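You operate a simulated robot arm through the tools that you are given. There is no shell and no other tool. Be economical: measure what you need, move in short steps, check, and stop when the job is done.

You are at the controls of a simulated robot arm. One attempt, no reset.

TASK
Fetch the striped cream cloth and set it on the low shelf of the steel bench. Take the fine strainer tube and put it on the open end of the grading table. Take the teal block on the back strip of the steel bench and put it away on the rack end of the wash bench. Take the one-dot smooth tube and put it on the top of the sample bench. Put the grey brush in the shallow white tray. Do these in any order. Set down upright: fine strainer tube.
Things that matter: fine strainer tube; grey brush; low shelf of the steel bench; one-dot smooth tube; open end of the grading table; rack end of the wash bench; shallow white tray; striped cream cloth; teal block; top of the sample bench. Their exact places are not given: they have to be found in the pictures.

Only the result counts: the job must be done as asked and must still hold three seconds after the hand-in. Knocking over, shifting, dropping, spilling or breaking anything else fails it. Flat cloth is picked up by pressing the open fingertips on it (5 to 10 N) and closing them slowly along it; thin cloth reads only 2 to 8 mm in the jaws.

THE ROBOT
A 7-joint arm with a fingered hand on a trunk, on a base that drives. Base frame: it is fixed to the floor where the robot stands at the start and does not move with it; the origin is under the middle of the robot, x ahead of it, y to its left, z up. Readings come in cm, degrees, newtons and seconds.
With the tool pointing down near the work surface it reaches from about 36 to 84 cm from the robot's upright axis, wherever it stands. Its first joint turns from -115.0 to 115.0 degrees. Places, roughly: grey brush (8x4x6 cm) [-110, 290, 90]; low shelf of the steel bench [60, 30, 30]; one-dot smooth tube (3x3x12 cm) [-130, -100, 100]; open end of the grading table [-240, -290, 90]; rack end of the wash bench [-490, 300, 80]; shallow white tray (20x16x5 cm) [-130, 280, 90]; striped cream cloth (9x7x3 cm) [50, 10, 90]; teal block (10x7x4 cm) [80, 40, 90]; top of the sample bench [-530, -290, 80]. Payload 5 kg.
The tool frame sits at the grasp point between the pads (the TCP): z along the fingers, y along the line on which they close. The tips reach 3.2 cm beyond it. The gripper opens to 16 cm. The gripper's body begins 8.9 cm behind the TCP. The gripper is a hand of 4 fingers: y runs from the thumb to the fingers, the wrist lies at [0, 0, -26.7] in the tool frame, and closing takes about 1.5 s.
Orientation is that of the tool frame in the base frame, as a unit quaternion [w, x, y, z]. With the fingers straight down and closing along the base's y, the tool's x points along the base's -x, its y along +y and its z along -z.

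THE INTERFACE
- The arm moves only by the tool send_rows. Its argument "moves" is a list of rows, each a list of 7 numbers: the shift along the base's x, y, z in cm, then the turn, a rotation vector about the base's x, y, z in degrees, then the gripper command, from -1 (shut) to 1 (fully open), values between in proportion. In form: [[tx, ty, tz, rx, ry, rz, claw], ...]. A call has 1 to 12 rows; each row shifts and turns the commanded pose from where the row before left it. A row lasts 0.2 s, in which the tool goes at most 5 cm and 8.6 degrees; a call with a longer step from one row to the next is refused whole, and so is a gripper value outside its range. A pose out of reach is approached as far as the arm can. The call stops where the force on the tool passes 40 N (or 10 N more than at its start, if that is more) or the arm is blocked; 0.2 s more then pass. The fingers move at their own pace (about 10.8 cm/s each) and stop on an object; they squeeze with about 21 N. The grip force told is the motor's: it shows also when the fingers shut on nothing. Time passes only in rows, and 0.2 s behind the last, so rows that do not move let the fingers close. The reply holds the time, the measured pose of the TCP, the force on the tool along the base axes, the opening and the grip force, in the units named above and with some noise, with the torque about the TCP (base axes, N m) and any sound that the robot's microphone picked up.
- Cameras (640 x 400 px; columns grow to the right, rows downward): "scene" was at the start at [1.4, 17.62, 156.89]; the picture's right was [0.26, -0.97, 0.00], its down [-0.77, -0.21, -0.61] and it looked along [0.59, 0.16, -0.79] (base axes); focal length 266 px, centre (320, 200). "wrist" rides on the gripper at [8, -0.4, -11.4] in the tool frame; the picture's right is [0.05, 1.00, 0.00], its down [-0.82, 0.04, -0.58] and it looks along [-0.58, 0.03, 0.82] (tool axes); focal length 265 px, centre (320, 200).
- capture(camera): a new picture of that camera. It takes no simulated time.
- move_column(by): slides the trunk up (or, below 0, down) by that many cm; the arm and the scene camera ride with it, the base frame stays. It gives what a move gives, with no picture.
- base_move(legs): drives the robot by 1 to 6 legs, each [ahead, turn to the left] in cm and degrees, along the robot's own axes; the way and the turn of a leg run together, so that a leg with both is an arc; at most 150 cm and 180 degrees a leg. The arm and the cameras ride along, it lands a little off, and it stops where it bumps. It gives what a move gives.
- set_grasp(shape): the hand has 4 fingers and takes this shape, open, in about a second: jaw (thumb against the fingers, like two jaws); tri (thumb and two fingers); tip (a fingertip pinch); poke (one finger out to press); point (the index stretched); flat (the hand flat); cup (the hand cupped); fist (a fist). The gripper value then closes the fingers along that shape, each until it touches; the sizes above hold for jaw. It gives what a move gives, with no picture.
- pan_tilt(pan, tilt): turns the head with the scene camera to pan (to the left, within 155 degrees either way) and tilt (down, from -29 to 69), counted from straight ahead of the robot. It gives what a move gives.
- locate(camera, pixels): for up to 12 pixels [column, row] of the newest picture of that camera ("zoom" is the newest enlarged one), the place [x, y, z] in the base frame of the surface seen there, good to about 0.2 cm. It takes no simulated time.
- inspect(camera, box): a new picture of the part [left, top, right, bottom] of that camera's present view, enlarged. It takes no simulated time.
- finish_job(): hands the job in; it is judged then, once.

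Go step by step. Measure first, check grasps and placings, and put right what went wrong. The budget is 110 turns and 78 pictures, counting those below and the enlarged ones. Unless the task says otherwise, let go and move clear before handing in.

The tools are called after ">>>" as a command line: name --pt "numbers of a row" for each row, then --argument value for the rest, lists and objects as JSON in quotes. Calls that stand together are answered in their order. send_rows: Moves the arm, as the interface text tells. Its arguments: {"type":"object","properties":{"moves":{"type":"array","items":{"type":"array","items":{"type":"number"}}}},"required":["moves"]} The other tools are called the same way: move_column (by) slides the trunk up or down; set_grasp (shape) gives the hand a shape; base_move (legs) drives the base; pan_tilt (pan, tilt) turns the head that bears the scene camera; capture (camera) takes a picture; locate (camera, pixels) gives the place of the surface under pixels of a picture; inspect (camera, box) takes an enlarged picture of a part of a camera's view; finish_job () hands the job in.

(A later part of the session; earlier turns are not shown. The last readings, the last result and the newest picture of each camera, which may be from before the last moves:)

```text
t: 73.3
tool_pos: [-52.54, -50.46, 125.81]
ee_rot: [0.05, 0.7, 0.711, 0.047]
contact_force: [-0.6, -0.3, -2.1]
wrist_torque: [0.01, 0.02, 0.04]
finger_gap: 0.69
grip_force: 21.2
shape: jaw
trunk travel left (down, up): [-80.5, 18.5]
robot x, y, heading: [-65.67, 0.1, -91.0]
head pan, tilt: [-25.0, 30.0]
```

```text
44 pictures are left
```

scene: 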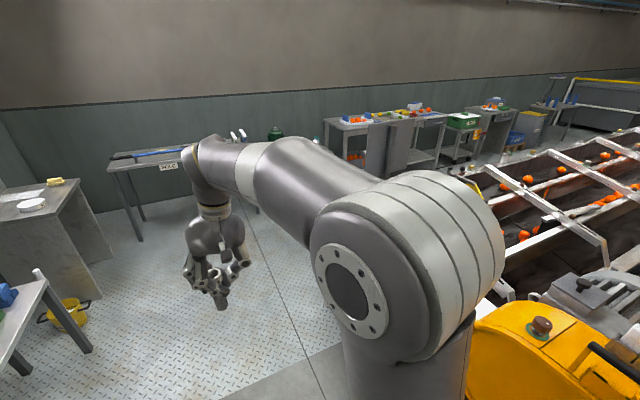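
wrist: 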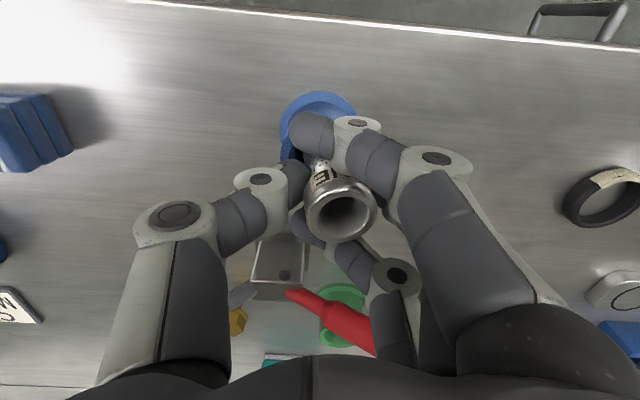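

Clear floor ahead. I measure the table and lane edges before driving.

>>> locate --camera "scene" --pixels '[[325, 118], [350, 130], [440, 115], [470, 178], [505, 285], [300, 240], [600, 180], [480, 128], [545, 210], [340, 150], [440, 170], [375, 118]]'

>>> inspect --camera "scene" --box '[310, 85, 590, 195]'

```text
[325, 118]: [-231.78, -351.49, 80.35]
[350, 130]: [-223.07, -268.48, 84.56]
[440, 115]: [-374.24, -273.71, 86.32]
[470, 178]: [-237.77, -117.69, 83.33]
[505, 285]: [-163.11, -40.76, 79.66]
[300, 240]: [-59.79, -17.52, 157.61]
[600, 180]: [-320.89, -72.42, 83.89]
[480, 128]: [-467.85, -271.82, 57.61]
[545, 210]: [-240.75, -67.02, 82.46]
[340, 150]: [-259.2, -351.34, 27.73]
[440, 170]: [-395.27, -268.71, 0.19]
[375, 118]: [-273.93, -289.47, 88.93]
```

```text
2.29 times, centred on (450, 140) of scene
```

zoom: 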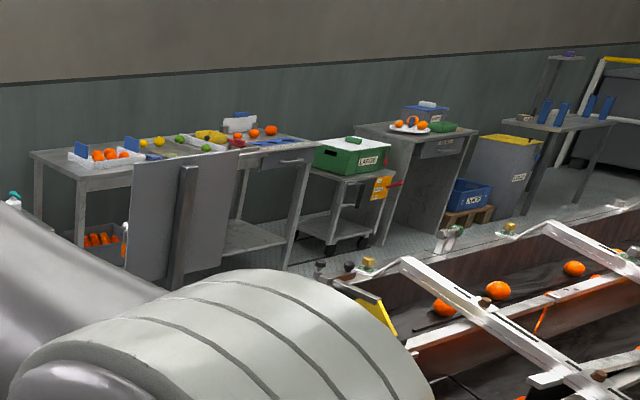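

>>> locate --camera "zoom" --pixels '[[150, 220], [185, 200], [225, 170], [135, 275], [350, 265], [60, 170], [100, 155], [150, 150], [290, 150], [40, 153], [420, 150], [560, 122]]'

```text
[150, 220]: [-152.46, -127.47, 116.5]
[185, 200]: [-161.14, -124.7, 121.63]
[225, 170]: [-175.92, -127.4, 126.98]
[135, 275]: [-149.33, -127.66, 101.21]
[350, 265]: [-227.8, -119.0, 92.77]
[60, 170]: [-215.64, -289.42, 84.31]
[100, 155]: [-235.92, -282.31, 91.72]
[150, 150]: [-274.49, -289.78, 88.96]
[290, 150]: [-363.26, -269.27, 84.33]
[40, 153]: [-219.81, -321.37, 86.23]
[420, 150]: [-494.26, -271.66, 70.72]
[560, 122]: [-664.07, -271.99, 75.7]
```

Grading table spans x −220…−370, front edge y≈−268; side panel at y≈−127, so lane centre ≈ −195. Drive there and face the table.

>>> base_move --legs '[[150, 0], [45, 1], [0, -90], [150, 0], [18, 0], [0, 90]]'

>>> pan_tilt --pan 5 --tilt 40

>>> capture --camera "scene"

>>> capture --camera "wrist"

```text
t: 99.0
tool_pos: [-220.74, -253.74, 125.85]
ee_rot: [0.048, 0.679, 0.731, 0.05]
contact_force: [-0.4, 0.1, -1.5]
wrist_torque: [-0.01, 0.0, 0.0]
finger_gap: 0.67
grip_force: 21.1
shape: jaw
trunk travel left (down, up): [-80.5, 18.5]
robot x, y, heading: [-237.45, -204.2, -87.8]
head pan, tilt: [-25.0, 30.0]
```

```text
t: 100.0
tool_pos: [-220.85, -253.74, 125.73]
ee_rot: [0.048, 0.68, 0.73, 0.05]
contact_force: [0.4, 0.7, -1.9]
wrist_torque: [-0.01, 0.03, 0.0]
finger_gap: 0.69
grip_force: 21.3
shape: jaw
trunk travel left (down, up): [-80.5, 18.5]
robot x, y, heading: [-237.33, -204.1, -87.7]
head pan, tilt: [5.0, 40.0]
```

```text
42 pictures are left
```

scene: 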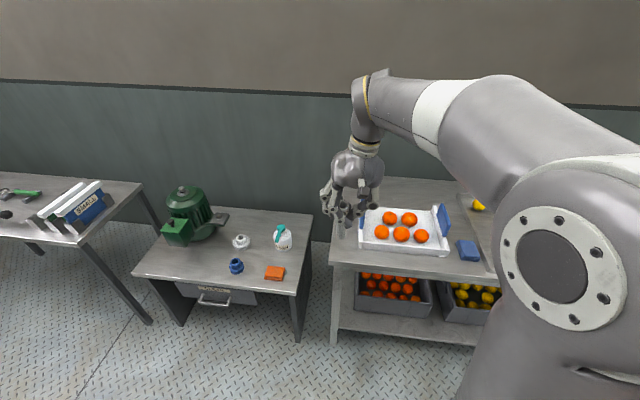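

```text
41 pictures are left
```

wrist: 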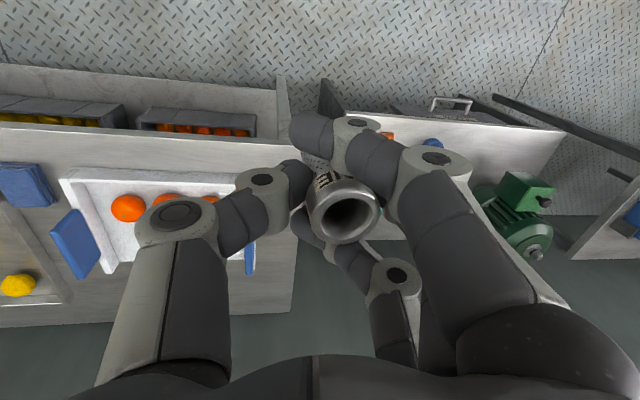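

The table's left end has free space behind and beside the white fruit tray. I measure it.

>>> locate --camera "scene" --pixels '[[331, 262], [362, 212], [362, 245], [450, 255], [448, 222], [400, 190], [440, 190], [345, 230], [400, 205], [420, 265], [480, 255], [385, 180]]'

>>> locate --camera "wrist" --pixels '[[60, 180], [62, 145], [277, 130], [200, 140], [30, 260], [270, 260], [80, 180], [5, 140]]'

```text
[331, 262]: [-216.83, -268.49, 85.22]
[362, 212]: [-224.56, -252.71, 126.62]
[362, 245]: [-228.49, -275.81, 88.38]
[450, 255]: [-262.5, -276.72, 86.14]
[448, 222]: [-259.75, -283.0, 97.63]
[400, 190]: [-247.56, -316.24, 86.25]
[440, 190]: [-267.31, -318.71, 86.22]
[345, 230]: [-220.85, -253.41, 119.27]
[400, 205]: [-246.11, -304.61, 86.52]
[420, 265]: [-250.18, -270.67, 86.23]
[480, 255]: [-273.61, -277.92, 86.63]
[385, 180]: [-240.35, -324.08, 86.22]
```

```text
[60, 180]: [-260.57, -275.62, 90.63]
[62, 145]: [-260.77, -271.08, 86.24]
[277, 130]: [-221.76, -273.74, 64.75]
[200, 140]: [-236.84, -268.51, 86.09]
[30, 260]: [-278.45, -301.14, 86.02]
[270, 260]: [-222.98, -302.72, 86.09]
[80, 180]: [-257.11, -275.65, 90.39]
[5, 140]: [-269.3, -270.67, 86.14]
```

Free strip between the table's left edge (x≈−217) and the tray (x≈−228.5), table z 86.2. I drive 22 cm nearer, then go above (−223.3,−287).

>>> base_move --legs '[[22, 0]]'

>>> send_rows --pt "-0.8 -2 -2 0 0 0 -1" --pt "-0.8 -3 -3 0 0 0 -1" --pt "-0.8 -3 -3 0 0 0 -1" --pt "-0.8 -3 -3 0 0 0 -1" --pt "0 0 -3 0 0 0 -1" --pt "0 0 -3 0 0 0 -1" --pt "0 0 0 0 0 0 -1"

>>> capture --camera "scene"

```text
t: 101.6
tool_pos: [-219.96, -275.78, 125.77]
ee_rot: [0.048, 0.679, 0.731, 0.05]
contact_force: [-0.2, 0.2, -2.0]
wrist_torque: [0.03, 0.05, 0.01]
finger_gap: 0.71
grip_force: 21.2
shape: jaw
trunk travel left (down, up): [-80.5, 18.5]
robot x, y, heading: [-236.38, -225.49, -87.7]
head pan, tilt: [5.0, 40.0]
```

```text
t: 103.2
tool_pos: [-223.09, -286.75, 108.79]
ee_rot: [0.049, 0.679, 0.731, 0.049]
contact_force: [-0.4, -0.1, -0.8]
wrist_torque: [-0.01, 0.03, -0.02]
finger_gap: 0.7
grip_force: 20.8
shape: jaw
trunk travel left (down, up): [-80.5, 18.5]
robot x, y, heading: [-236.11, -225.83, -87.6]
head pan, tilt: [5.0, 40.0]
```

```text
40 pictures are left
```

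scene: 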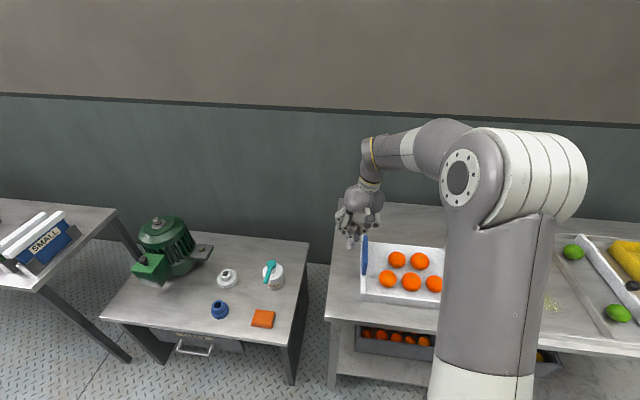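

A blue upright divider stands at the tray's left end (364,255). Zoom and measure it and the tube.

>>> inspect --camera "scene" --box '[320, 180, 420, 310]'

>>> locate --camera "scene" --pixels '[[364, 240], [363, 270], [366, 258], [349, 246], [349, 235], [345, 243], [353, 243], [367, 237], [363, 236], [361, 250]]'

```text
3.08 times, centred on (370, 245) of scene
```

zoom: 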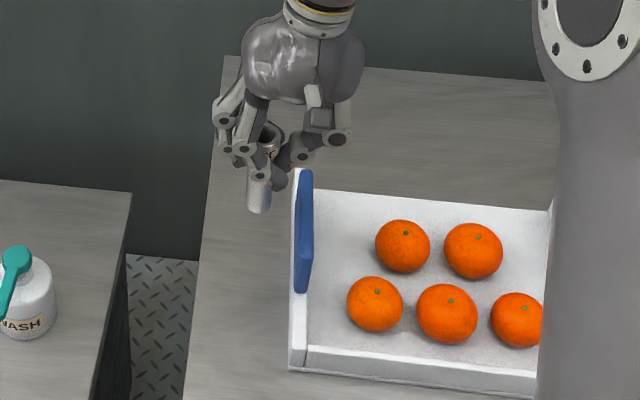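

```text
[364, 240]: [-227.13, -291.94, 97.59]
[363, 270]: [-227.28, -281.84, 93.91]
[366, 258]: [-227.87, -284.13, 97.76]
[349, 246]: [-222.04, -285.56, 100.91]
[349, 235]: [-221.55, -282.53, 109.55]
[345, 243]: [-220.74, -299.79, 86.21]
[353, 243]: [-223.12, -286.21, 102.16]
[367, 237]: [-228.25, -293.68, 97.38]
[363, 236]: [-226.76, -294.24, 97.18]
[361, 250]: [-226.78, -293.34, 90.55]
```

The divider occupies y −281…−294, so I'll go further back to y≈−301. First measure the tube's present lean.

>>> locate --camera "zoom" --pixels '[[249, 205], [259, 211], [269, 206], [250, 190], [260, 192], [269, 194], [262, 128], [272, 124], [281, 132], [267, 146], [273, 150], [259, 170]]'

```text
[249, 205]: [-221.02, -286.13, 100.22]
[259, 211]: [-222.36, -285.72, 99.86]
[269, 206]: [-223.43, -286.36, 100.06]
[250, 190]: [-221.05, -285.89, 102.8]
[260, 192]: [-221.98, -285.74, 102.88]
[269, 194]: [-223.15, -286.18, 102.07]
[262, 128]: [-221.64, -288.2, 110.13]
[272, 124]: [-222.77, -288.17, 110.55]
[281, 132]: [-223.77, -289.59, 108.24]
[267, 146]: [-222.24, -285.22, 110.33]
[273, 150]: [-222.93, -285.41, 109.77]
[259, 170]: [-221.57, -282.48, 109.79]
```

Lean is now only ~2.7° toward −x; bottom 8.9 below TCP. Correct that, move back to y≈−301, and lower to just above touch.

>>> send_rows --pt "0.3 -3.5 0 0 2.5 0 -1" --pt "0.2 -3.5 0 0 0 0 -1" --pt "0 -3.5 0 0 0 0 -1" --pt "0 -3.7 0 0 0 0 -1" --pt "0 0 -4 0 0 0 -1" --pt "0 0 -4 0 0 0 -1" --pt "0 0 -3 0 0 0 -1" --pt "0 0 -1.5 0 0 0 -1" --pt "0 0 -0.6 0 0 0 -1" --pt "0 0 0 0 0 0 -1"

>>> inspect --camera "scene" --box '[310, 170, 410, 290]'

```text
t: 105.4
tool_pos: [-222.56, -300.63, 95.74]
ee_rot: [0.032, 0.68, 0.732, 0.035]
contact_force: [-0.4, 0.0, -0.3]
wrist_torque: [0.0, 0.02, -0.03]
finger_gap: 0.71
grip_force: 21.1
shape: jaw
trunk travel left (down, up): [-80.5, 18.5]
robot x, y, heading: [-236.2, -225.7, -87.1]
head pan, tilt: [5.0, 40.0]
```

```text
3.33 times, centred on (360, 230) of scene
```

zoom: 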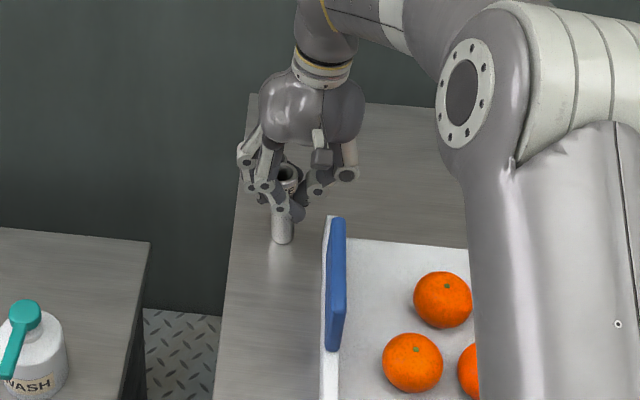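

>>> send_rows --pt "0 0 -0.2 0 0 0 -1" --pt "0 0 -0.2 0 0 0 -1" --pt "0 0 -0.15 0 0 0 -1" --pt "0 0 0 0 0 0 -1"

```text
t: 106.4
tool_pos: [-222.62, -300.82, 95.33]
ee_rot: [0.035, 0.679, 0.732, 0.034]
contact_force: [-1.0, -0.7, 17.4]
wrist_torque: [-0.01, -0.24, 0.02]
finger_gap: 0.78
grip_force: 21.6
shape: jaw
trunk travel left (down, up): [-80.5, 18.5]
robot x, y, heading: [-236.56, -225.79, -87.3]
head pan, tilt: [5.0, 40.0]
```

Touching (17 N). Relieve slightly and open slowly.

>>> send_rows --pt "0 0 0.1 0 0 0 -0.9" --pt "0 0 0 0 0 0 -0.75" --pt "0 0 0 0 0 0 -0.6" --pt "0 0 0 0 0 0 -0.45" --pt "0 0 0 0 0 0 -0.3" --pt "0 0 0 0 0 0 -0.15" --pt "0 0 0 0 0 0 -0.1" --pt "0 0 0 0 0 0 -0.1"

>>> inspect --camera "wrist" --box '[200, 80, 460, 280]'

```text
t: 108.2
tool_pos: [-222.56, -300.81, 95.24]
ee_rot: [0.032, 0.68, 0.732, 0.035]
contact_force: [0.0, -0.8, -0.2]
wrist_torque: [-0.02, -0.02, -0.02]
finger_gap: 7.11
grip_force: 0.0
shape: jaw
trunk travel left (down, up): [-80.5, 18.5]
robot x, y, heading: [-236.12, -225.98, -87.5]
head pan, tilt: [5.0, 40.0]
```

```text
2.00 times, centred on (330, 180) of wrist
```

zoom: 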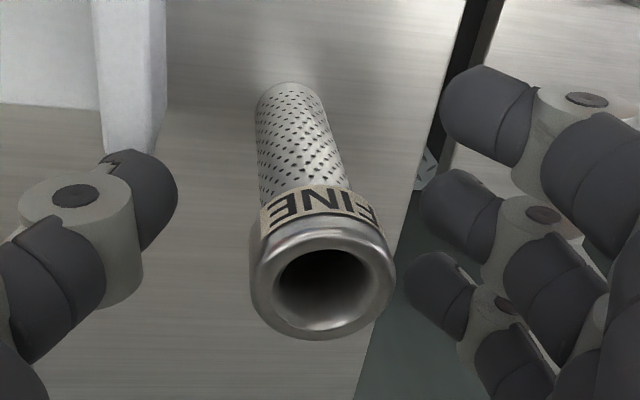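

FINE stands upright, fingers clear. Rise straight, level the hand, retract, and drive to face the one-dot tube from the east.

>>> send_rows --pt "0 0 2 0 0 0 -0.1" --pt "0 0 3 0 0 0 -0.1" --pt "0 0 4 0 0 0 -0.1" --pt "0 0 4 0 0 0 -0.1" --pt "0 0 4 0 0 0 -0.1" --pt "0 3 4 0 2.7 0 -0.1" --pt "0 4 4 0 2.7 0 -0.1" --pt "-3 4 3 0 0 0 0" --pt "-3 4 2 0 0 0 0" --pt "-3 4 0 0 0 0 0" --pt "-3 3 0 0 0 0 0" --pt "0 0 0 0 0 0 0"

>>> base_move --legs '[[-25, 0], [0, 88], [150, 0], [16, 0], [0, 90]]'

>>> pan_tilt --pan 60 --tilt 35

>>> capture --camera "scene"

```text
refused: row 7 steps farther than a row can; nothing moved
```

```text
t: 125.9
tool_pos: [-80.04, -125.43, 95.23]
ee_rot: [0.035, 0.723, -0.69, -0.032]
contact_force: [-0.4, 0.9, -0.6]
wrist_torque: [0.0, -0.02, -0.01]
finger_gap: 7.11
grip_force: 0.2
shape: jaw
trunk travel left (down, up): [-80.5, 18.5]
robot x, y, heading: [-68.57, -200.9, 90.7]
head pan, tilt: [5.0, 40.0]
```

```text
t: 127.1
tool_pos: [-80.16, -125.44, 95.28]
ee_rot: [0.034, 0.722, -0.69, -0.032]
contact_force: [0.4, 0.5, -1.2]
wrist_torque: [-0.02, 0.01, 0.01]
finger_gap: 7.11
grip_force: 0.0
shape: jaw
trunk travel left (down, up): [-80.5, 18.5]
robot x, y, heading: [-68.7, -200.65, 90.6]
head pan, tilt: [60.0, 35.0]
```

```text
36 pictures are left
```

scene: 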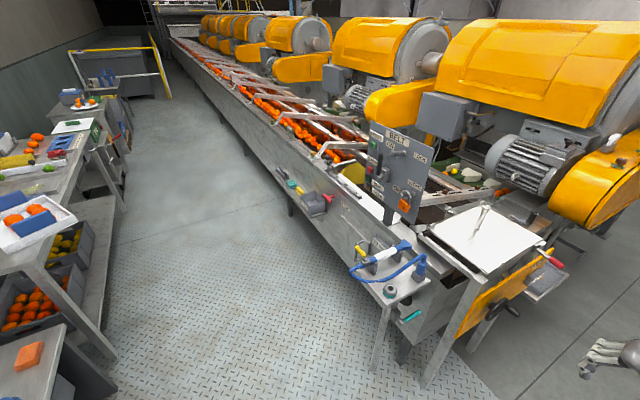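

The row call was refused, so the base drove with the hand still low around the tube. I must check the tube and the tray's divider now.

>>> pan_tilt --pan 121 --tilt 20

>>> inspect --camera "scene" --box '[220, 130, 420, 255]'

```text
t: 128.4
tool_pos: [-80.06, -125.48, 95.35]
ee_rot: [0.034, 0.723, -0.69, -0.032]
contact_force: [0.7, 0.3, -0.6]
wrist_torque: [0.0, -0.01, -0.03]
finger_gap: 7.13
grip_force: 0.0
shape: jaw
trunk travel left (down, up): [-80.5, 18.5]
robot x, y, heading: [-68.21, -200.47, 90.8]
head pan, tilt: [121.0, 20.0]
```

```text
3.20 times, centred on (320, 192) of scene
```

zoom: 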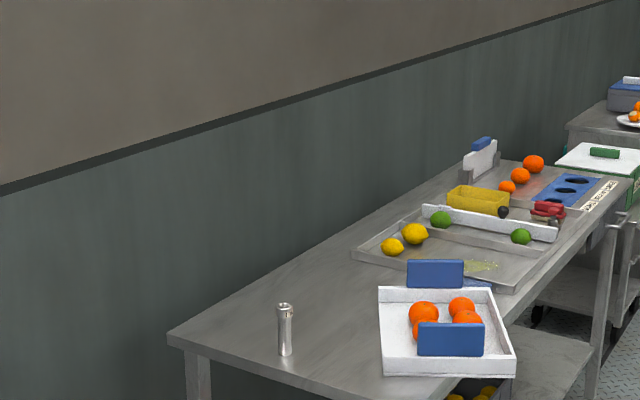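

FINE still stands and the tray looks intact; verify positions against my earlier measurements.

>>> locate --camera "zoom" --pixels '[[420, 326], [482, 326], [420, 352], [482, 352], [380, 372], [514, 372], [380, 290], [285, 310], [285, 350]]'

```text
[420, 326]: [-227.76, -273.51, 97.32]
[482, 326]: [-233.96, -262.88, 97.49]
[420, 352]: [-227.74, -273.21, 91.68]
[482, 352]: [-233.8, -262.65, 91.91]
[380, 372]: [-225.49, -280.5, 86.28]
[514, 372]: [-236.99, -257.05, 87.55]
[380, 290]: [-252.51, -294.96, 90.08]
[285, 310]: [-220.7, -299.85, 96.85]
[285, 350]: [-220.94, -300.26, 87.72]
```

The thumb has shifted and rotated the fruit tray: it must be put back (original: divider centre ≈(−227.4,−287.9) along y, front edge y≈−275.7). First raise, level and retract the hand.

>>> send_rows --pt "0 0 4 0 -2.7 0 0" --pt "0 0 4 0 -2.7 0 0" --pt "0 -2 4 0 0 0 0" --pt "0 -2 4 0 0 0 0" --pt "0 -2 4 0 0 0 0" --pt "0 -2 4 0 0 0 0" --pt "0 -2 4 0 0 0 0" --pt "0 -3 3 0 0 0 0" --pt "0 -4 0 0 0 0 0" --pt "0 -4 0 0 0 0 0" --pt "0 -4 0 0 0 0 0" --pt "0 0 0 0 0 0 0"

```text
t: 131.0
tool_pos: [-80.14, -150.61, 126.4]
ee_rot: [0.002, 0.723, -0.691, 0.002]
contact_force: [0.5, -0.1, 0.2]
wrist_torque: [-0.05, 0.0, 0.0]
finger_gap: 7.93
grip_force: 0.1
shape: jaw
trunk travel left (down, up): [-80.5, 18.5]
robot x, y, heading: [-68.07, -201.21, 90.7]
head pan, tilt: [121.0, 20.0]
```

>>> base_move --legs '[[0, 89.5], [150, 0], [18, 0], [0, 90]]'

>>> pan_tilt --pan 5 --tilt 45

>>> capture --camera "scene"

>>> capture --camera "wrist"

```text
t: 147.2
tool_pos: [-221.77, -254.2, 126.48]
ee_rot: [-0.002, 0.685, 0.729, 0.001]
contact_force: [0.0, -0.5, 0.3]
wrist_torque: [-0.01, -0.03, -0.03]
finger_gap: 7.91
grip_force: 0.1
shape: jaw
trunk travel left (down, up): [-80.5, 18.5]
robot x, y, heading: [-234.57, -204.01, -88.2]
head pan, tilt: [121.0, 20.0]
```

```text
t: 149.1
tool_pos: [-221.96, -254.07, 126.48]
ee_rot: [-0.002, 0.685, 0.729, 0.001]
contact_force: [-0.2, -0.8, -0.5]
wrist_torque: [0.0, 0.02, -0.02]
finger_gap: 7.89
grip_force: 0.1
shape: jaw
trunk travel left (down, up): [-80.5, 18.5]
robot x, y, heading: [-234.66, -203.9, -88.4]
head pan, tilt: [5.0, 45.0]
```

```text
34 pictures are left
```

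scene: 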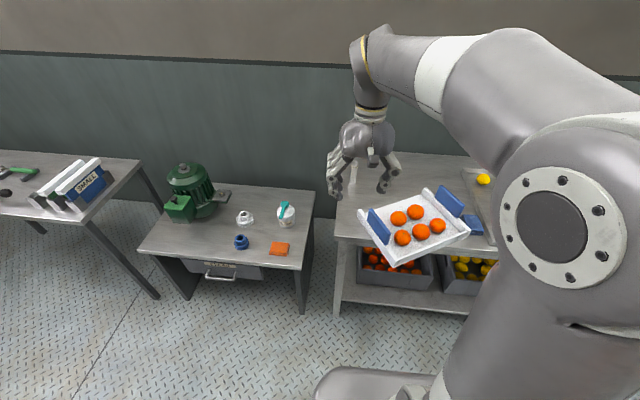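

```text
33 pictures are left
```

wrist: 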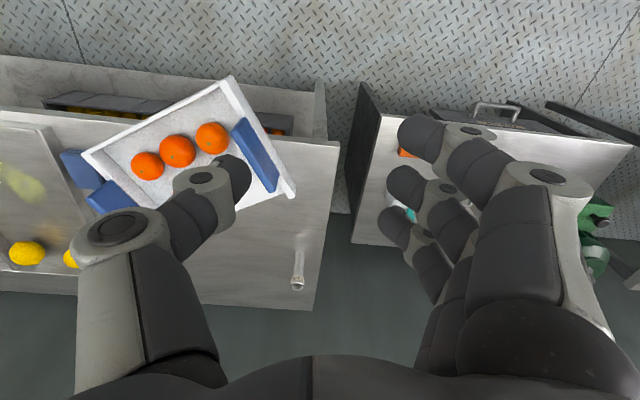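

The tray moved as one piece (oranges still in pattern). Measure the near divider and the corners.

>>> locate --camera "wrist" --pixels '[[245, 122], [234, 133], [277, 178], [267, 190], [255, 155], [228, 76], [295, 196], [82, 155], [85, 152], [211, 137], [178, 150], [148, 165]]'

>>> locate --camera "scene" --pixels '[[368, 212], [388, 242], [372, 212], [391, 237], [357, 208], [394, 267], [469, 233], [440, 188], [402, 238], [421, 231], [438, 226]]'

```text
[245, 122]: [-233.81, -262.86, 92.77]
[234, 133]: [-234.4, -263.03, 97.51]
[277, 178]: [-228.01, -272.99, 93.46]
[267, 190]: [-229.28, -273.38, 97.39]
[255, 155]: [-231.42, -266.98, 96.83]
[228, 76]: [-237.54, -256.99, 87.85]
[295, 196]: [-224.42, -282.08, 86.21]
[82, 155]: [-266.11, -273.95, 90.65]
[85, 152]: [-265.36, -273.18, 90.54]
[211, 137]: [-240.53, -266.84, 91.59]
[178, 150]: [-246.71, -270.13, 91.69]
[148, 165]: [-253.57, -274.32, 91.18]
```

```text
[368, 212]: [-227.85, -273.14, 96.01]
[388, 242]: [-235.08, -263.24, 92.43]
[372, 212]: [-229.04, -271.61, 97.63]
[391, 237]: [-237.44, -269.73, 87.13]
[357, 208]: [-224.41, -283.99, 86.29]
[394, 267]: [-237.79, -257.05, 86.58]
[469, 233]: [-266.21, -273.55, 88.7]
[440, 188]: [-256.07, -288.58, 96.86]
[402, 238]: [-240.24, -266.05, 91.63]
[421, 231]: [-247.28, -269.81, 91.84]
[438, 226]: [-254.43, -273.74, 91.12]
```

Tray is rotated +30.2° ; I will grip its fixed divider (centre (−231.4,−268.1)), then move it by (3.8,−20.2) with −30° turn. Drive 12 cm nearer and position above.

>>> base_move --legs '[[12, 0]]'

>>> send_rows --pt "-2.4 -0.5 -2 0 0 6.65 -0.3" --pt "-2.4 -0.5 -2 0 0 6.65 -0.4" --pt "-2.5 -0.5 -2 0 0 6.65 -0.44" --pt "-2.5 -0.5 -2 0 0 6.65 -0.44" --pt "0 0 -3 0 0 0 -0.44" --pt "0 0 -3 0 0 0 -0.44" --pt "0 0 0 0 0 0 -0.44"

>>> capture --camera "wrist"

```text
t: 150.3
tool_pos: [-221.64, -266.21, 126.38]
ee_rot: [-0.002, 0.685, 0.728, 0.002]
contact_force: [-0.1, -1.0, -0.7]
wrist_torque: [0.09, -0.02, 0.0]
finger_gap: 7.92
grip_force: 0.0
shape: jaw
trunk travel left (down, up): [-80.5, 18.5]
robot x, y, heading: [-233.83, -216.18, -88.5]
head pan, tilt: [5.0, 45.0]
```

```text
t: 151.9
tool_pos: [-231.38, -268.18, 112.37]
ee_rot: [-0.002, 0.5, 0.866, 0.001]
contact_force: [0.2, 0.9, -0.3]
wrist_torque: [0.01, 0.01, -0.01]
finger_gap: 4.55
grip_force: 0.0
shape: jaw
trunk travel left (down, up): [-80.5, 18.5]
robot x, y, heading: [-234.06, -216.04, -88.6]
head pan, tilt: [5.0, 45.0]
```

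```text
32 pictures are left
```

wrist: 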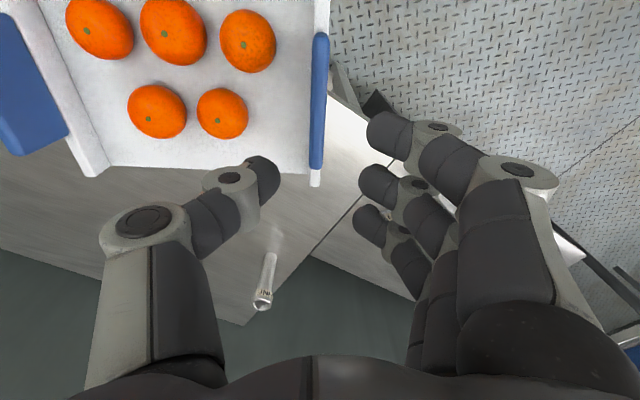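

Divider is aligned at column 318. Descend and grip it.

>>> send_rows --pt "0 0 -4 0 0 0 -0.44" --pt "0 0 -4 0 0 0 -0.44" --pt "0 0 -4 0 0 0 -0.44" --pt "0 0 -3 0 0 0 -0.44" --pt "0 0 -1.5 0 0 0 -0.44" --pt "0 0 0 0 0 0 -0.6" --pt "0 0 0 0 0 0 -0.75" --pt "0 0 0 0 0 0 -0.9" --pt "0 0 0 0 0 0 -1" --pt "0 0 0 0 0 0 -1" --pt "0 0 0 0 0 0 -1"

>>> capture --camera "wrist"

```text
t: 154.3
tool_pos: [-231.51, -268.23, 95.85]
ee_rot: [-0.001, 0.5, 0.866, 0.002]
contact_force: [-2.7, -0.9, -0.6]
wrist_torque: [-0.01, 0.01, 0.0]
finger_gap: 1.02
grip_force: 21.1
shape: jaw
trunk travel left (down, up): [-80.5, 18.5]
robot x, y, heading: [-233.78, -215.95, -88.6]
head pan, tilt: [5.0, 45.0]
```

```text
31 pictures are left
```

wrist: 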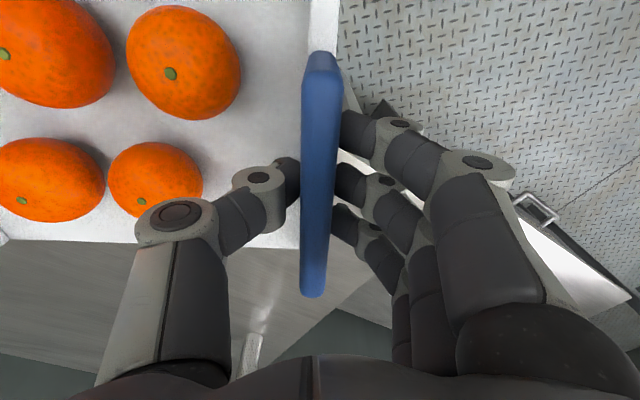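

Firm grip (1.02 cm). First rotate −30° about the divider slowly.

>>> send_rows --pt "0 0 0 0 0 -1.5 -1" --pt "0 0 0 0 0 -2.5 -1" --pt "0 0 0 0 0 -3 -1" --pt "0 0 0 0 0 -3 -1" --pt "0 0 0 0 0 -3 -1" --pt "0 0 0 0 0 -3 -1" --pt "0 0 0 0 0 -3 -1" --pt "0 0 0 0 0 -3 -1" --pt "0 0 0 0 0 -3 -1" --pt "0 0 0 0 0 -2.5 -1" --pt "0 0 0 0 0 -1.5 -1" --pt "0 0 0 0 0 -1.2 -1"

>>> send_rows --pt "0 -1 0 0 0 0 -1" --pt "0 -1.8 0 0 0 0 -1" --pt "0 -2 0 0 0 0 -1" --pt "0 -2 0 0 0 0 -1" --pt "0 -2 0 0 0 0 -1" --pt "0 -2 0 0 0 0 -1" --pt "0.5 -2 0 0 0 0 -1" --pt "1 -2 0 0 0 0 -1" --pt "1 -2 0 0 0 0 -1" --pt "1 -1.5 0 0 0 0 -1" --pt "0.4 -1 0 0 0 0 -1" --pt "0 0 0 0 0 0 -1"

>>> capture --camera "scene"

>>> capture --camera "wrist"

```text
t: 156.9
tool_pos: [-231.5, -268.12, 95.94]
ee_rot: [-0.001, 0.708, 0.706, 0.001]
contact_force: [0.7, -2.8, 2.9]
wrist_torque: [-0.21, -0.14, 0.61]
finger_gap: 1.09
grip_force: 21.1
shape: jaw
trunk travel left (down, up): [-80.5, 18.5]
robot x, y, heading: [-234.02, -216.06, -88.2]
head pan, tilt: [5.0, 45.0]
```

```text
t: 159.5
tool_pos: [-227.56, -287.38, 95.88]
ee_rot: [-0.001, 0.709, 0.705, 0.002]
contact_force: [-1.1, 2.3, 4.3]
wrist_torque: [0.23, -0.01, -0.35]
finger_gap: 1.07
grip_force: 21.1
shape: jaw
trunk travel left (down, up): [-80.5, 18.5]
robot x, y, heading: [-234.19, -215.9, -88.4]
head pan, tilt: [5.0, 45.0]
```

```text
30 pictures are left
```

scene: 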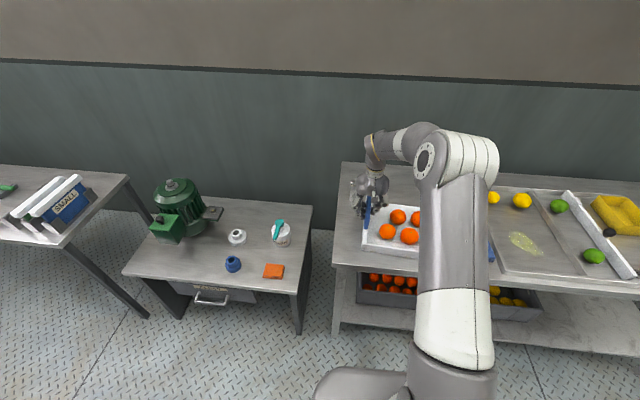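

```text
29 pictures are left
```

wrist: 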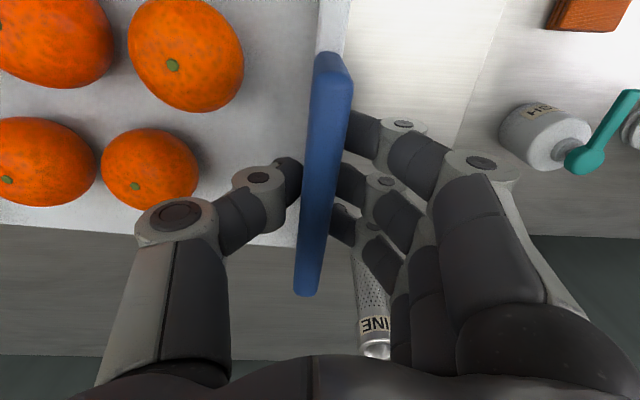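

Tray is almost home; measure its front edge and the divider.

>>> locate --camera "scene" --pixels '[[363, 245], [364, 249], [417, 252], [417, 257], [390, 250], [367, 214], [364, 230], [362, 235], [390, 247]]'

>>> locate --camera "wrist" --pixels '[[350, 100], [330, 60], [298, 285], [322, 285], [348, 85], [310, 290], [345, 20]]'

```text
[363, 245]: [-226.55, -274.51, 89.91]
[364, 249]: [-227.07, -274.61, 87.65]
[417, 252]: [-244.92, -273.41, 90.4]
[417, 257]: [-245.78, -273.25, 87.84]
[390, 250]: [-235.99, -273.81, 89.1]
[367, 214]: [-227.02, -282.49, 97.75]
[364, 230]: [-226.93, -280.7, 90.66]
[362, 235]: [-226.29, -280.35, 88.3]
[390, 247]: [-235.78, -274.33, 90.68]
```

```text
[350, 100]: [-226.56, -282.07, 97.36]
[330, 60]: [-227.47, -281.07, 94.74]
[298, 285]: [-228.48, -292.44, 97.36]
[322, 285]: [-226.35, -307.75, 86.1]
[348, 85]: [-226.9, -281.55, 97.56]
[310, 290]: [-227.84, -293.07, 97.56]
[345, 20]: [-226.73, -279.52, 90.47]
```

Tray is rotated −4° and 1 cm short; correct with +4.5° and −1 cm.

>>> send_rows --pt "0 0 0 0 0 1.5 -1" --pt "0 -0.3 0 0 0 1.5 -1" --pt "0 -0.4 0 0 0 1.5 -1" --pt "0 -0.4 0 0 0 0 -1" --pt "0 0 0 0 0 0 -1" --pt "0 0 0 0 0 0 -1"

>>> capture --camera "scene"

>>> locate --camera "scene" --pixels '[[364, 249], [364, 245], [417, 252], [417, 256], [390, 250], [367, 214], [364, 230], [410, 254], [375, 249]]'

```text
t: 160.9
tool_pos: [-227.58, -288.45, 96.03]
ee_rot: [-0.001, 0.68, 0.733, 0.001]
contact_force: [-1.0, 1.6, 0.2]
wrist_torque: [0.25, -0.07, -0.55]
finger_gap: 1.07
grip_force: 20.8
shape: jaw
trunk travel left (down, up): [-80.5, 18.5]
robot x, y, heading: [-234.1, -216.06, -88.4]
head pan, tilt: [5.0, 45.0]
```

```text
28 pictures are left
```

scene: 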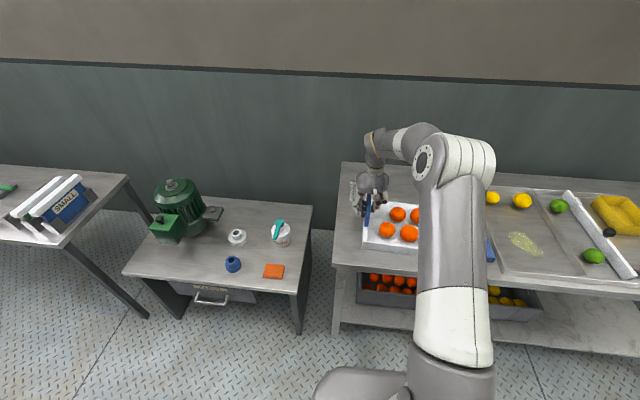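

```text
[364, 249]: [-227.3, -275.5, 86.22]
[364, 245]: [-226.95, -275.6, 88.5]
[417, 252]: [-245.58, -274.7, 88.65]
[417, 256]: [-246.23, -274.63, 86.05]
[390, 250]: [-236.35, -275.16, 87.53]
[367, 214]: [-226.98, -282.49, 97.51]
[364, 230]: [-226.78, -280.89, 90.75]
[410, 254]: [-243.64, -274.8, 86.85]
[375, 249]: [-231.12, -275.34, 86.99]
```

Still −2.7°. One more small turn, then release.

>>> send_rows --pt "0 0 0 0 0 1 -1" --pt "0 -0.1 0 0 0 1 -1" --pt "0 -0.1 0 0 0 1 -1" --pt "0 0 0 0 0 0.4 -1" --pt "0 0 0 0 0 0 -1"

>>> capture --camera "scene"

>>> locate --camera "scene" --pixels '[[364, 249], [364, 245], [417, 252], [417, 256], [390, 250], [367, 214], [364, 230], [410, 254], [375, 249]]'

```text
t: 162.1
tool_pos: [-227.47, -288.59, 95.96]
ee_rot: [-0.001, 0.659, 0.753, 0.001]
contact_force: [0.0, 2.0, 2.4]
wrist_torque: [0.3, -0.07, -0.81]
finger_gap: 1.05
grip_force: 21.2
shape: jaw
trunk travel left (down, up): [-80.5, 18.5]
robot x, y, heading: [-234.2, -216.11, -88.8]
head pan, tilt: [5.0, 45.0]
```

```text
27 pictures are left
```

scene: 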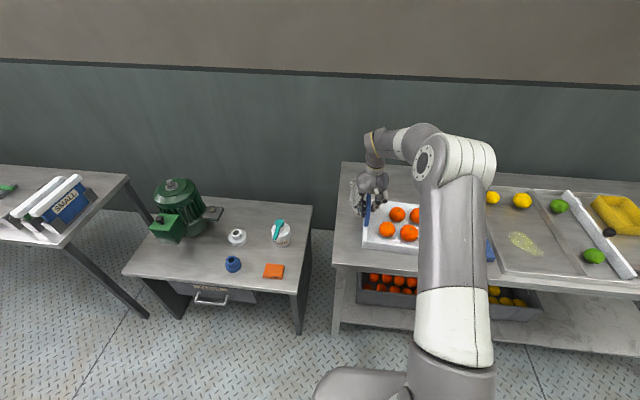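

```text
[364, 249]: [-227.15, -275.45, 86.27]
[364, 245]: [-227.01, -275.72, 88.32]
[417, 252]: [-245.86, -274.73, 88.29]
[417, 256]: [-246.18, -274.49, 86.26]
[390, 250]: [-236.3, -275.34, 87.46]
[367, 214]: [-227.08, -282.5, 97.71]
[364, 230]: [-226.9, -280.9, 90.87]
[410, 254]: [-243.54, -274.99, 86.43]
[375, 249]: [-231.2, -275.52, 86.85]
```

The grip is twisting rather than turning the tray; apply a bigger turn.

>>> send_rows --pt "0 0 0 0 0 1.5 -1" --pt "0 0 0 0 0 1.5 -1" --pt "0 0 0 0 0 1.5 -1" --pt "0 0 0 0 0 1.5 -1" --pt "0 0 0 0 0 0 -1"

>>> capture --camera "scene"

>>> locate --camera "scene" --pixels '[[364, 249], [364, 245], [417, 252], [417, 256], [390, 250], [367, 214], [364, 230], [410, 254], [375, 249]]'

```text
t: 163.3
tool_pos: [-227.52, -288.67, 95.98]
ee_rot: [-0.002, 0.618, 0.786, 0.001]
contact_force: [0.3, 0.3, 5.9]
wrist_torque: [0.24, -0.1, -1.08]
finger_gap: 1.08
grip_force: 20.6
shape: jaw
trunk travel left (down, up): [-80.5, 18.5]
robot x, y, heading: [-234.11, -216.31, -88.4]
head pan, tilt: [5.0, 45.0]
```

```text
26 pictures are left
```

scene: 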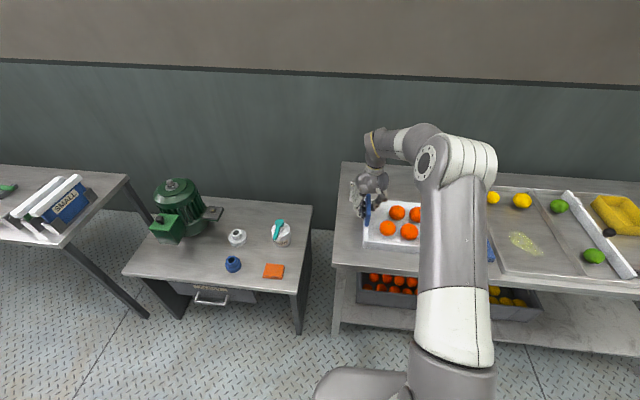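

```text
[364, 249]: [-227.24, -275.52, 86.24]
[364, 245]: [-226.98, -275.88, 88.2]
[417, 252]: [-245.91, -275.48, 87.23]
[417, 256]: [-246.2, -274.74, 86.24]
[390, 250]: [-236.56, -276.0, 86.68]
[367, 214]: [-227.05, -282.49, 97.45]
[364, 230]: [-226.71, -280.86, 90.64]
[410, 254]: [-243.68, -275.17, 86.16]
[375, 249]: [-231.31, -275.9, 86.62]
```

Tray is now within ~1°, ~3 mm of the original. Release and rise straight up.

>>> send_rows --pt "0 0 0 0 0 0 -0.85" --pt "0 0 0 0 0 0 -0.7" --pt "0 0 0 0 0 0 -0.55" --pt "0 0 0 0 0 0 -0.45" --pt "0 0 0 0 0 0 -0.45" --pt "0 0 2 0 0 0 -0.45" --pt "0 0 4 0 0 0 -0.45" --pt "0 0 4 0 0 0 -0.45" --pt "0 0 4 0 0 0 -0.45" --pt "0 0 4 0 0 0 -0.45" --pt "0 0 4 0 0 0 -0.45" --pt "0 0 4 0 0 0 -0.45"

>>> send_rows --pt "0 3 3 0 0 -3 -0.2" --pt "0 4 1 0 0 -3 -0.1" --pt "0 4 0 0 0 -3 0" --pt "0 4 0 0 0 -3 0" --pt "1 4 0 0 0 0 0" --pt "2 3 0 0 0 0 0" --pt "0 0 0 0 0 0 0"

>>> capture --camera "scene"

>>> locate --camera "scene" --pixels '[[364, 245], [417, 252], [390, 249], [375, 247], [367, 214], [364, 230], [410, 251], [366, 200], [352, 205]]'

```text
t: 165.9
tool_pos: [-227.61, -288.53, 122.16]
ee_rot: [-0.002, 0.618, 0.786, 0.001]
contact_force: [0.5, -0.4, -0.6]
wrist_torque: [0.01, -0.02, 0.0]
finger_gap: 4.31
grip_force: 0.1
shape: jaw
trunk travel left (down, up): [-80.5, 18.5]
robot x, y, heading: [-233.67, -216.34, -88.5]
head pan, tilt: [5.0, 45.0]
```

```text
t: 167.5
tool_pos: [-224.54, -266.54, 125.96]
ee_rot: [-0.001, 0.696, 0.718, 0.002]
contact_force: [-1.2, -0.1, 0.1]
wrist_torque: [-0.03, 0.0, 0.0]
finger_gap: 7.9
grip_force: 0.1
shape: jaw
trunk travel left (down, up): [-80.5, 18.5]
robot x, y, heading: [-234.01, -215.9, -88.6]
head pan, tilt: [5.0, 45.0]
```

```text
25 pictures are left
```

scene: 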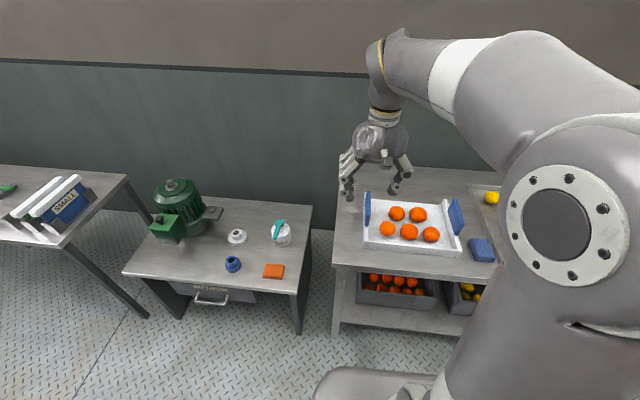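

```text
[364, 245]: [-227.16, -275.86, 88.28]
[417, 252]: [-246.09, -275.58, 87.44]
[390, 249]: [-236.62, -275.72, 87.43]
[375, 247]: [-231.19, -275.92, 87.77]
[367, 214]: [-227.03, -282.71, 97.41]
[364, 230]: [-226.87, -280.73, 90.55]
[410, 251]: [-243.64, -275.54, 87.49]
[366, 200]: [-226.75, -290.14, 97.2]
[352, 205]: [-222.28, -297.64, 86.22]
```

Tray is restored within a few mm. Now drive to the east side of the plate with the one-dot tube.

>>> base_move --legs '[[-15, 0], [0, 88.6], [150, 0], [18, 0], [0, 90], [106, 0]]'

>>> base_move --legs '[[0, 90]]'

>>> pan_tilt --pan 5 --tilt 45

>>> capture --camera "scene"

>>> capture --camera "wrist"

```text
t: 189.7
tool_pos: [-69.09, -48.56, 125.95]
ee_rot: [-0.002, -0.697, 0.717, -0.001]
contact_force: [-0.9, 0.1, 0.4]
wrist_torque: [0.01, 0.04, -0.01]
finger_gap: 7.92
grip_force: 0.2
shape: jaw
trunk travel left (down, up): [-80.5, 18.5]
robot x, y, heading: [-61.96, -99.57, 87.9]
head pan, tilt: [5.0, 45.0]
```

```text
t: 193.8
tool_pos: [-113.7, -104.65, 126.01]
ee_rot: [-0.001, 1.0, -0.029, 0.003]
contact_force: [0.4, -0.2, 0.0]
wrist_torque: [0.04, 0.01, -0.01]
finger_gap: 7.91
grip_force: 0.1
shape: jaw
trunk travel left (down, up): [-80.5, 18.5]
robot x, y, heading: [-62.4, -99.88, 176.5]
head pan, tilt: [5.0, 45.0]
```

```text
t: 194.4
tool_pos: [-113.6, -104.58, 126.03]
ee_rot: [0.0, 1.0, -0.031, 0.002]
contact_force: [-0.7, -0.6, 0.3]
wrist_torque: [0.02, 0.01, -0.01]
finger_gap: 7.91
grip_force: 0.0
shape: jaw
trunk travel left (down, up): [-80.5, 18.5]
robot x, y, heading: [-62.77, -99.8, 176.6]
head pan, tilt: [5.0, 45.0]
```

```text
24 pictures are left
```

scene: 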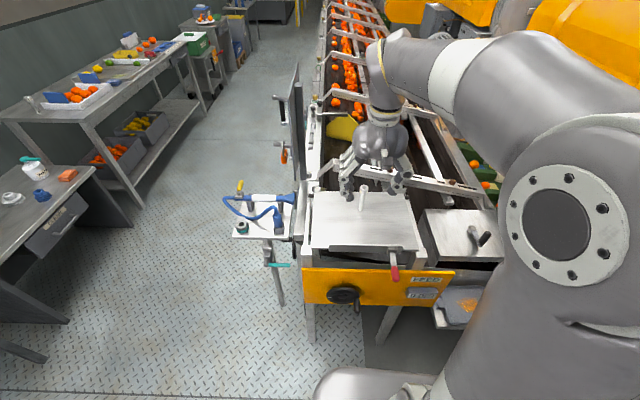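

```text
23 pictures are left
```

wrist: 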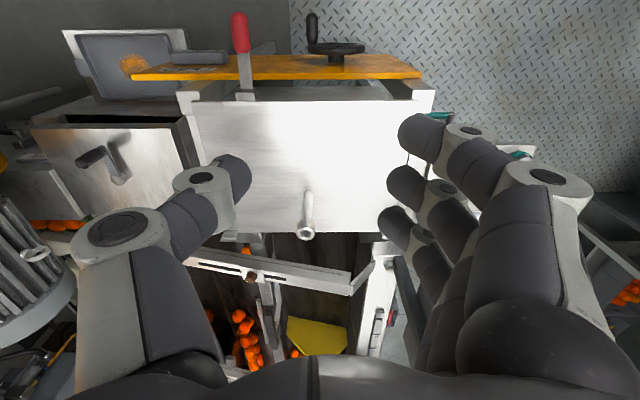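

Tube stands on the plate at wrist (306,230). Measure it.

>>> locate --camera "wrist" --pixels '[[306, 233], [300, 236], [312, 236], [308, 195], [308, 215], [306, 226], [280, 180], [340, 200]]'

>>> locate --camera "scene" --pixels '[[362, 186], [362, 195], [363, 208], [361, 203], [340, 210], [345, 185]]'

>>> inspect --camera "wrist" --box '[260, 170, 360, 250]'

```text
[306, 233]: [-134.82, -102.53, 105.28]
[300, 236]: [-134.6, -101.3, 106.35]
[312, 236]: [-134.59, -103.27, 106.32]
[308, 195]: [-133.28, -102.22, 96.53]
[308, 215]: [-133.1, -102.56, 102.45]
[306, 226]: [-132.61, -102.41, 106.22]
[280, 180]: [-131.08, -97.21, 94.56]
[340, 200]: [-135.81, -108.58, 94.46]
```

```text
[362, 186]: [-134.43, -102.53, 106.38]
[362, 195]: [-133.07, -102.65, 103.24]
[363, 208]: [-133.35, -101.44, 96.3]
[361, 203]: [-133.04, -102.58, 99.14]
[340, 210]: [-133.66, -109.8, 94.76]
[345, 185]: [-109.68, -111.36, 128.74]
```

```text
5.00 times, centred on (310, 210) of wrist
```

zoom: 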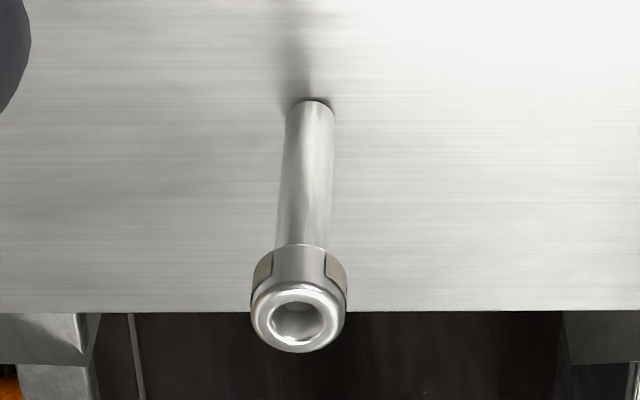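

Tube axis ≈(−134.3,−102.3), z 94.6–106.4. Move over, descend to z≈101.5 and close.

>>> send_rows --pt "-4.2 0.45 0 0 0 0 0" --pt "-4.2 0.45 0 0 0 0 0" --pt "-4.2 0.45 0 0 0 0 0" --pt "-4.2 0.45 -2 0 0 0 0" --pt "-3.9 0.45 -2 0 0 0 0" --pt "0 0 -3 0 0 0 0" --pt "0 0 -3 0 0 0 0" --pt "0 0 0 0 0 0 0"

>>> capture --camera "wrist"

```text
t: 196.2
tool_pos: [-134.18, -102.42, 115.81]
ee_rot: [0.0, 1.0, -0.03, 0.002]
contact_force: [-0.2, -0.6, -0.4]
wrist_torque: [0.02, 0.03, -0.01]
finger_gap: 7.93
grip_force: 0.0
shape: jaw
trunk travel left (down, up): [-80.5, 18.5]
robot x, y, heading: [-62.51, -99.18, 176.3]
head pan, tilt: [5.0, 45.0]
```

```text
21 pictures are left
```

wrist: 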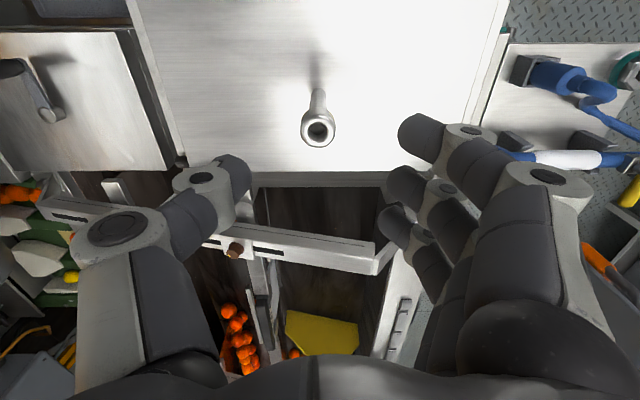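

Aligned. Descend and close.

>>> send_rows --pt "0 0 -4 0 0 0 0" --pt "0 0 -4 0 0 0 0" --pt "0 0 -3.5 0 0 0 0" --pt "0 0 -2.8 0 0 0 0" --pt "0 0 0 0 0 0 -0.3" --pt "0 0 0 0 0 0 -0.5" --pt "0 0 0 0 0 0 -0.7" --pt "0 0 0 0 0 0 -0.9" --pt "0 0 0 0 0 0 -1" --pt "0 0 0 0 0 0 -1" --pt "0 0 0 0 0 0 -1"

>>> send_rows --pt "0 0 1 0 0 0 -1" --pt "0 0 2 0 0 0 -1" --pt "0 0 4 0 0 0 -1" --pt "0 0 4 0 0 0 -1" --pt "0 0 4 0 0 0 -1" --pt "0 0 4 0 0 0 -1" --pt "0 0 4 0 0 0 -1" --pt "0 0 0 0 0 0 -1"

>>> capture --camera "wrist"

```text
t: 198.6
tool_pos: [-134.14, -102.39, 101.48]
ee_rot: [0.0, 1.0, -0.03, 0.001]
contact_force: [-0.5, -1.4, 0.0]
wrist_torque: [0.03, 0.0, -0.01]
finger_gap: 0.07
grip_force: 20.7
shape: jaw
trunk travel left (down, up): [-80.5, 18.5]
robot x, y, heading: [-62.48, -99.86, 176.5]
head pan, tilt: [5.0, 45.0]
```

```text
t: 200.4
tool_pos: [-134.45, -102.33, 124.66]
ee_rot: [0.001, 1.0, -0.03, 0.001]
contact_force: [-0.5, 0.1, -1.2]
wrist_torque: [0.02, 0.03, 0.03]
finger_gap: 0.08
grip_force: 20.5
shape: jaw
trunk travel left (down, up): [-80.5, 18.5]
robot x, y, heading: [-62.29, -99.49, 176.3]
head pan, tilt: [5.0, 45.0]
```

```text
20 pictures are left
```

wrist: 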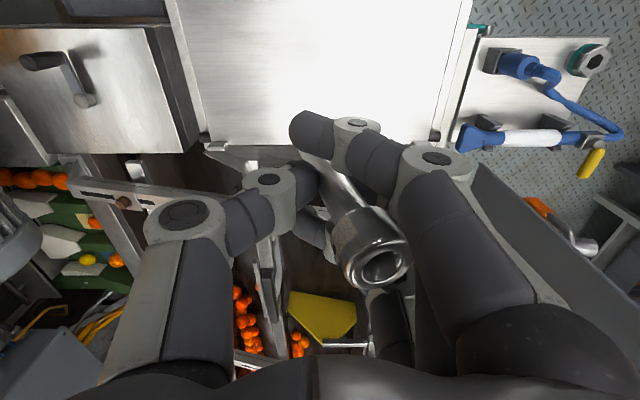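

Held (tilted somewhat). Retract, back off, and drive to the lane toward the sample bench.

>>> send_rows --pt "4 0 0.5 0 0 0 -1" --pt "4 0 0.5 0 0 0 -1" --pt "4 0 0.5 0 0 0 -1" --pt "4 0 0.5 0 0 0 -1" --pt "4 0 0 0 0 0 -1"

>>> base_move --legs '[[-8, 0], [0, 93.5], [100, 0], [0, -90], [150, 0]]'

```text
t: 201.6
tool_pos: [-114.08, -102.34, 126.57]
ee_rot: [0.001, 1.0, -0.029, 0.001]
contact_force: [-0.2, -0.4, -2.1]
wrist_torque: [0.03, 0.03, -0.01]
finger_gap: 0.07
grip_force: 20.7
shape: jaw
trunk travel left (down, up): [-80.5, 18.5]
robot x, y, heading: [-62.34, -99.56, 176.4]
head pan, tilt: [5.0, 45.0]
```

```text
t: 222.3
tool_pos: [-261.26, -193.75, 126.55]
ee_rot: [0.0, 0.999, -0.035, 0.002]
contact_force: [0.0, -1.4, -1.4]
wrist_torque: [0.02, -0.01, -0.02]
finger_gap: 0.05
grip_force: 21.1
shape: jaw
trunk travel left (down, up): [-80.5, 18.5]
robot x, y, heading: [-209.28, -191.17, 176.1]
head pan, tilt: [5.0, 45.0]
```

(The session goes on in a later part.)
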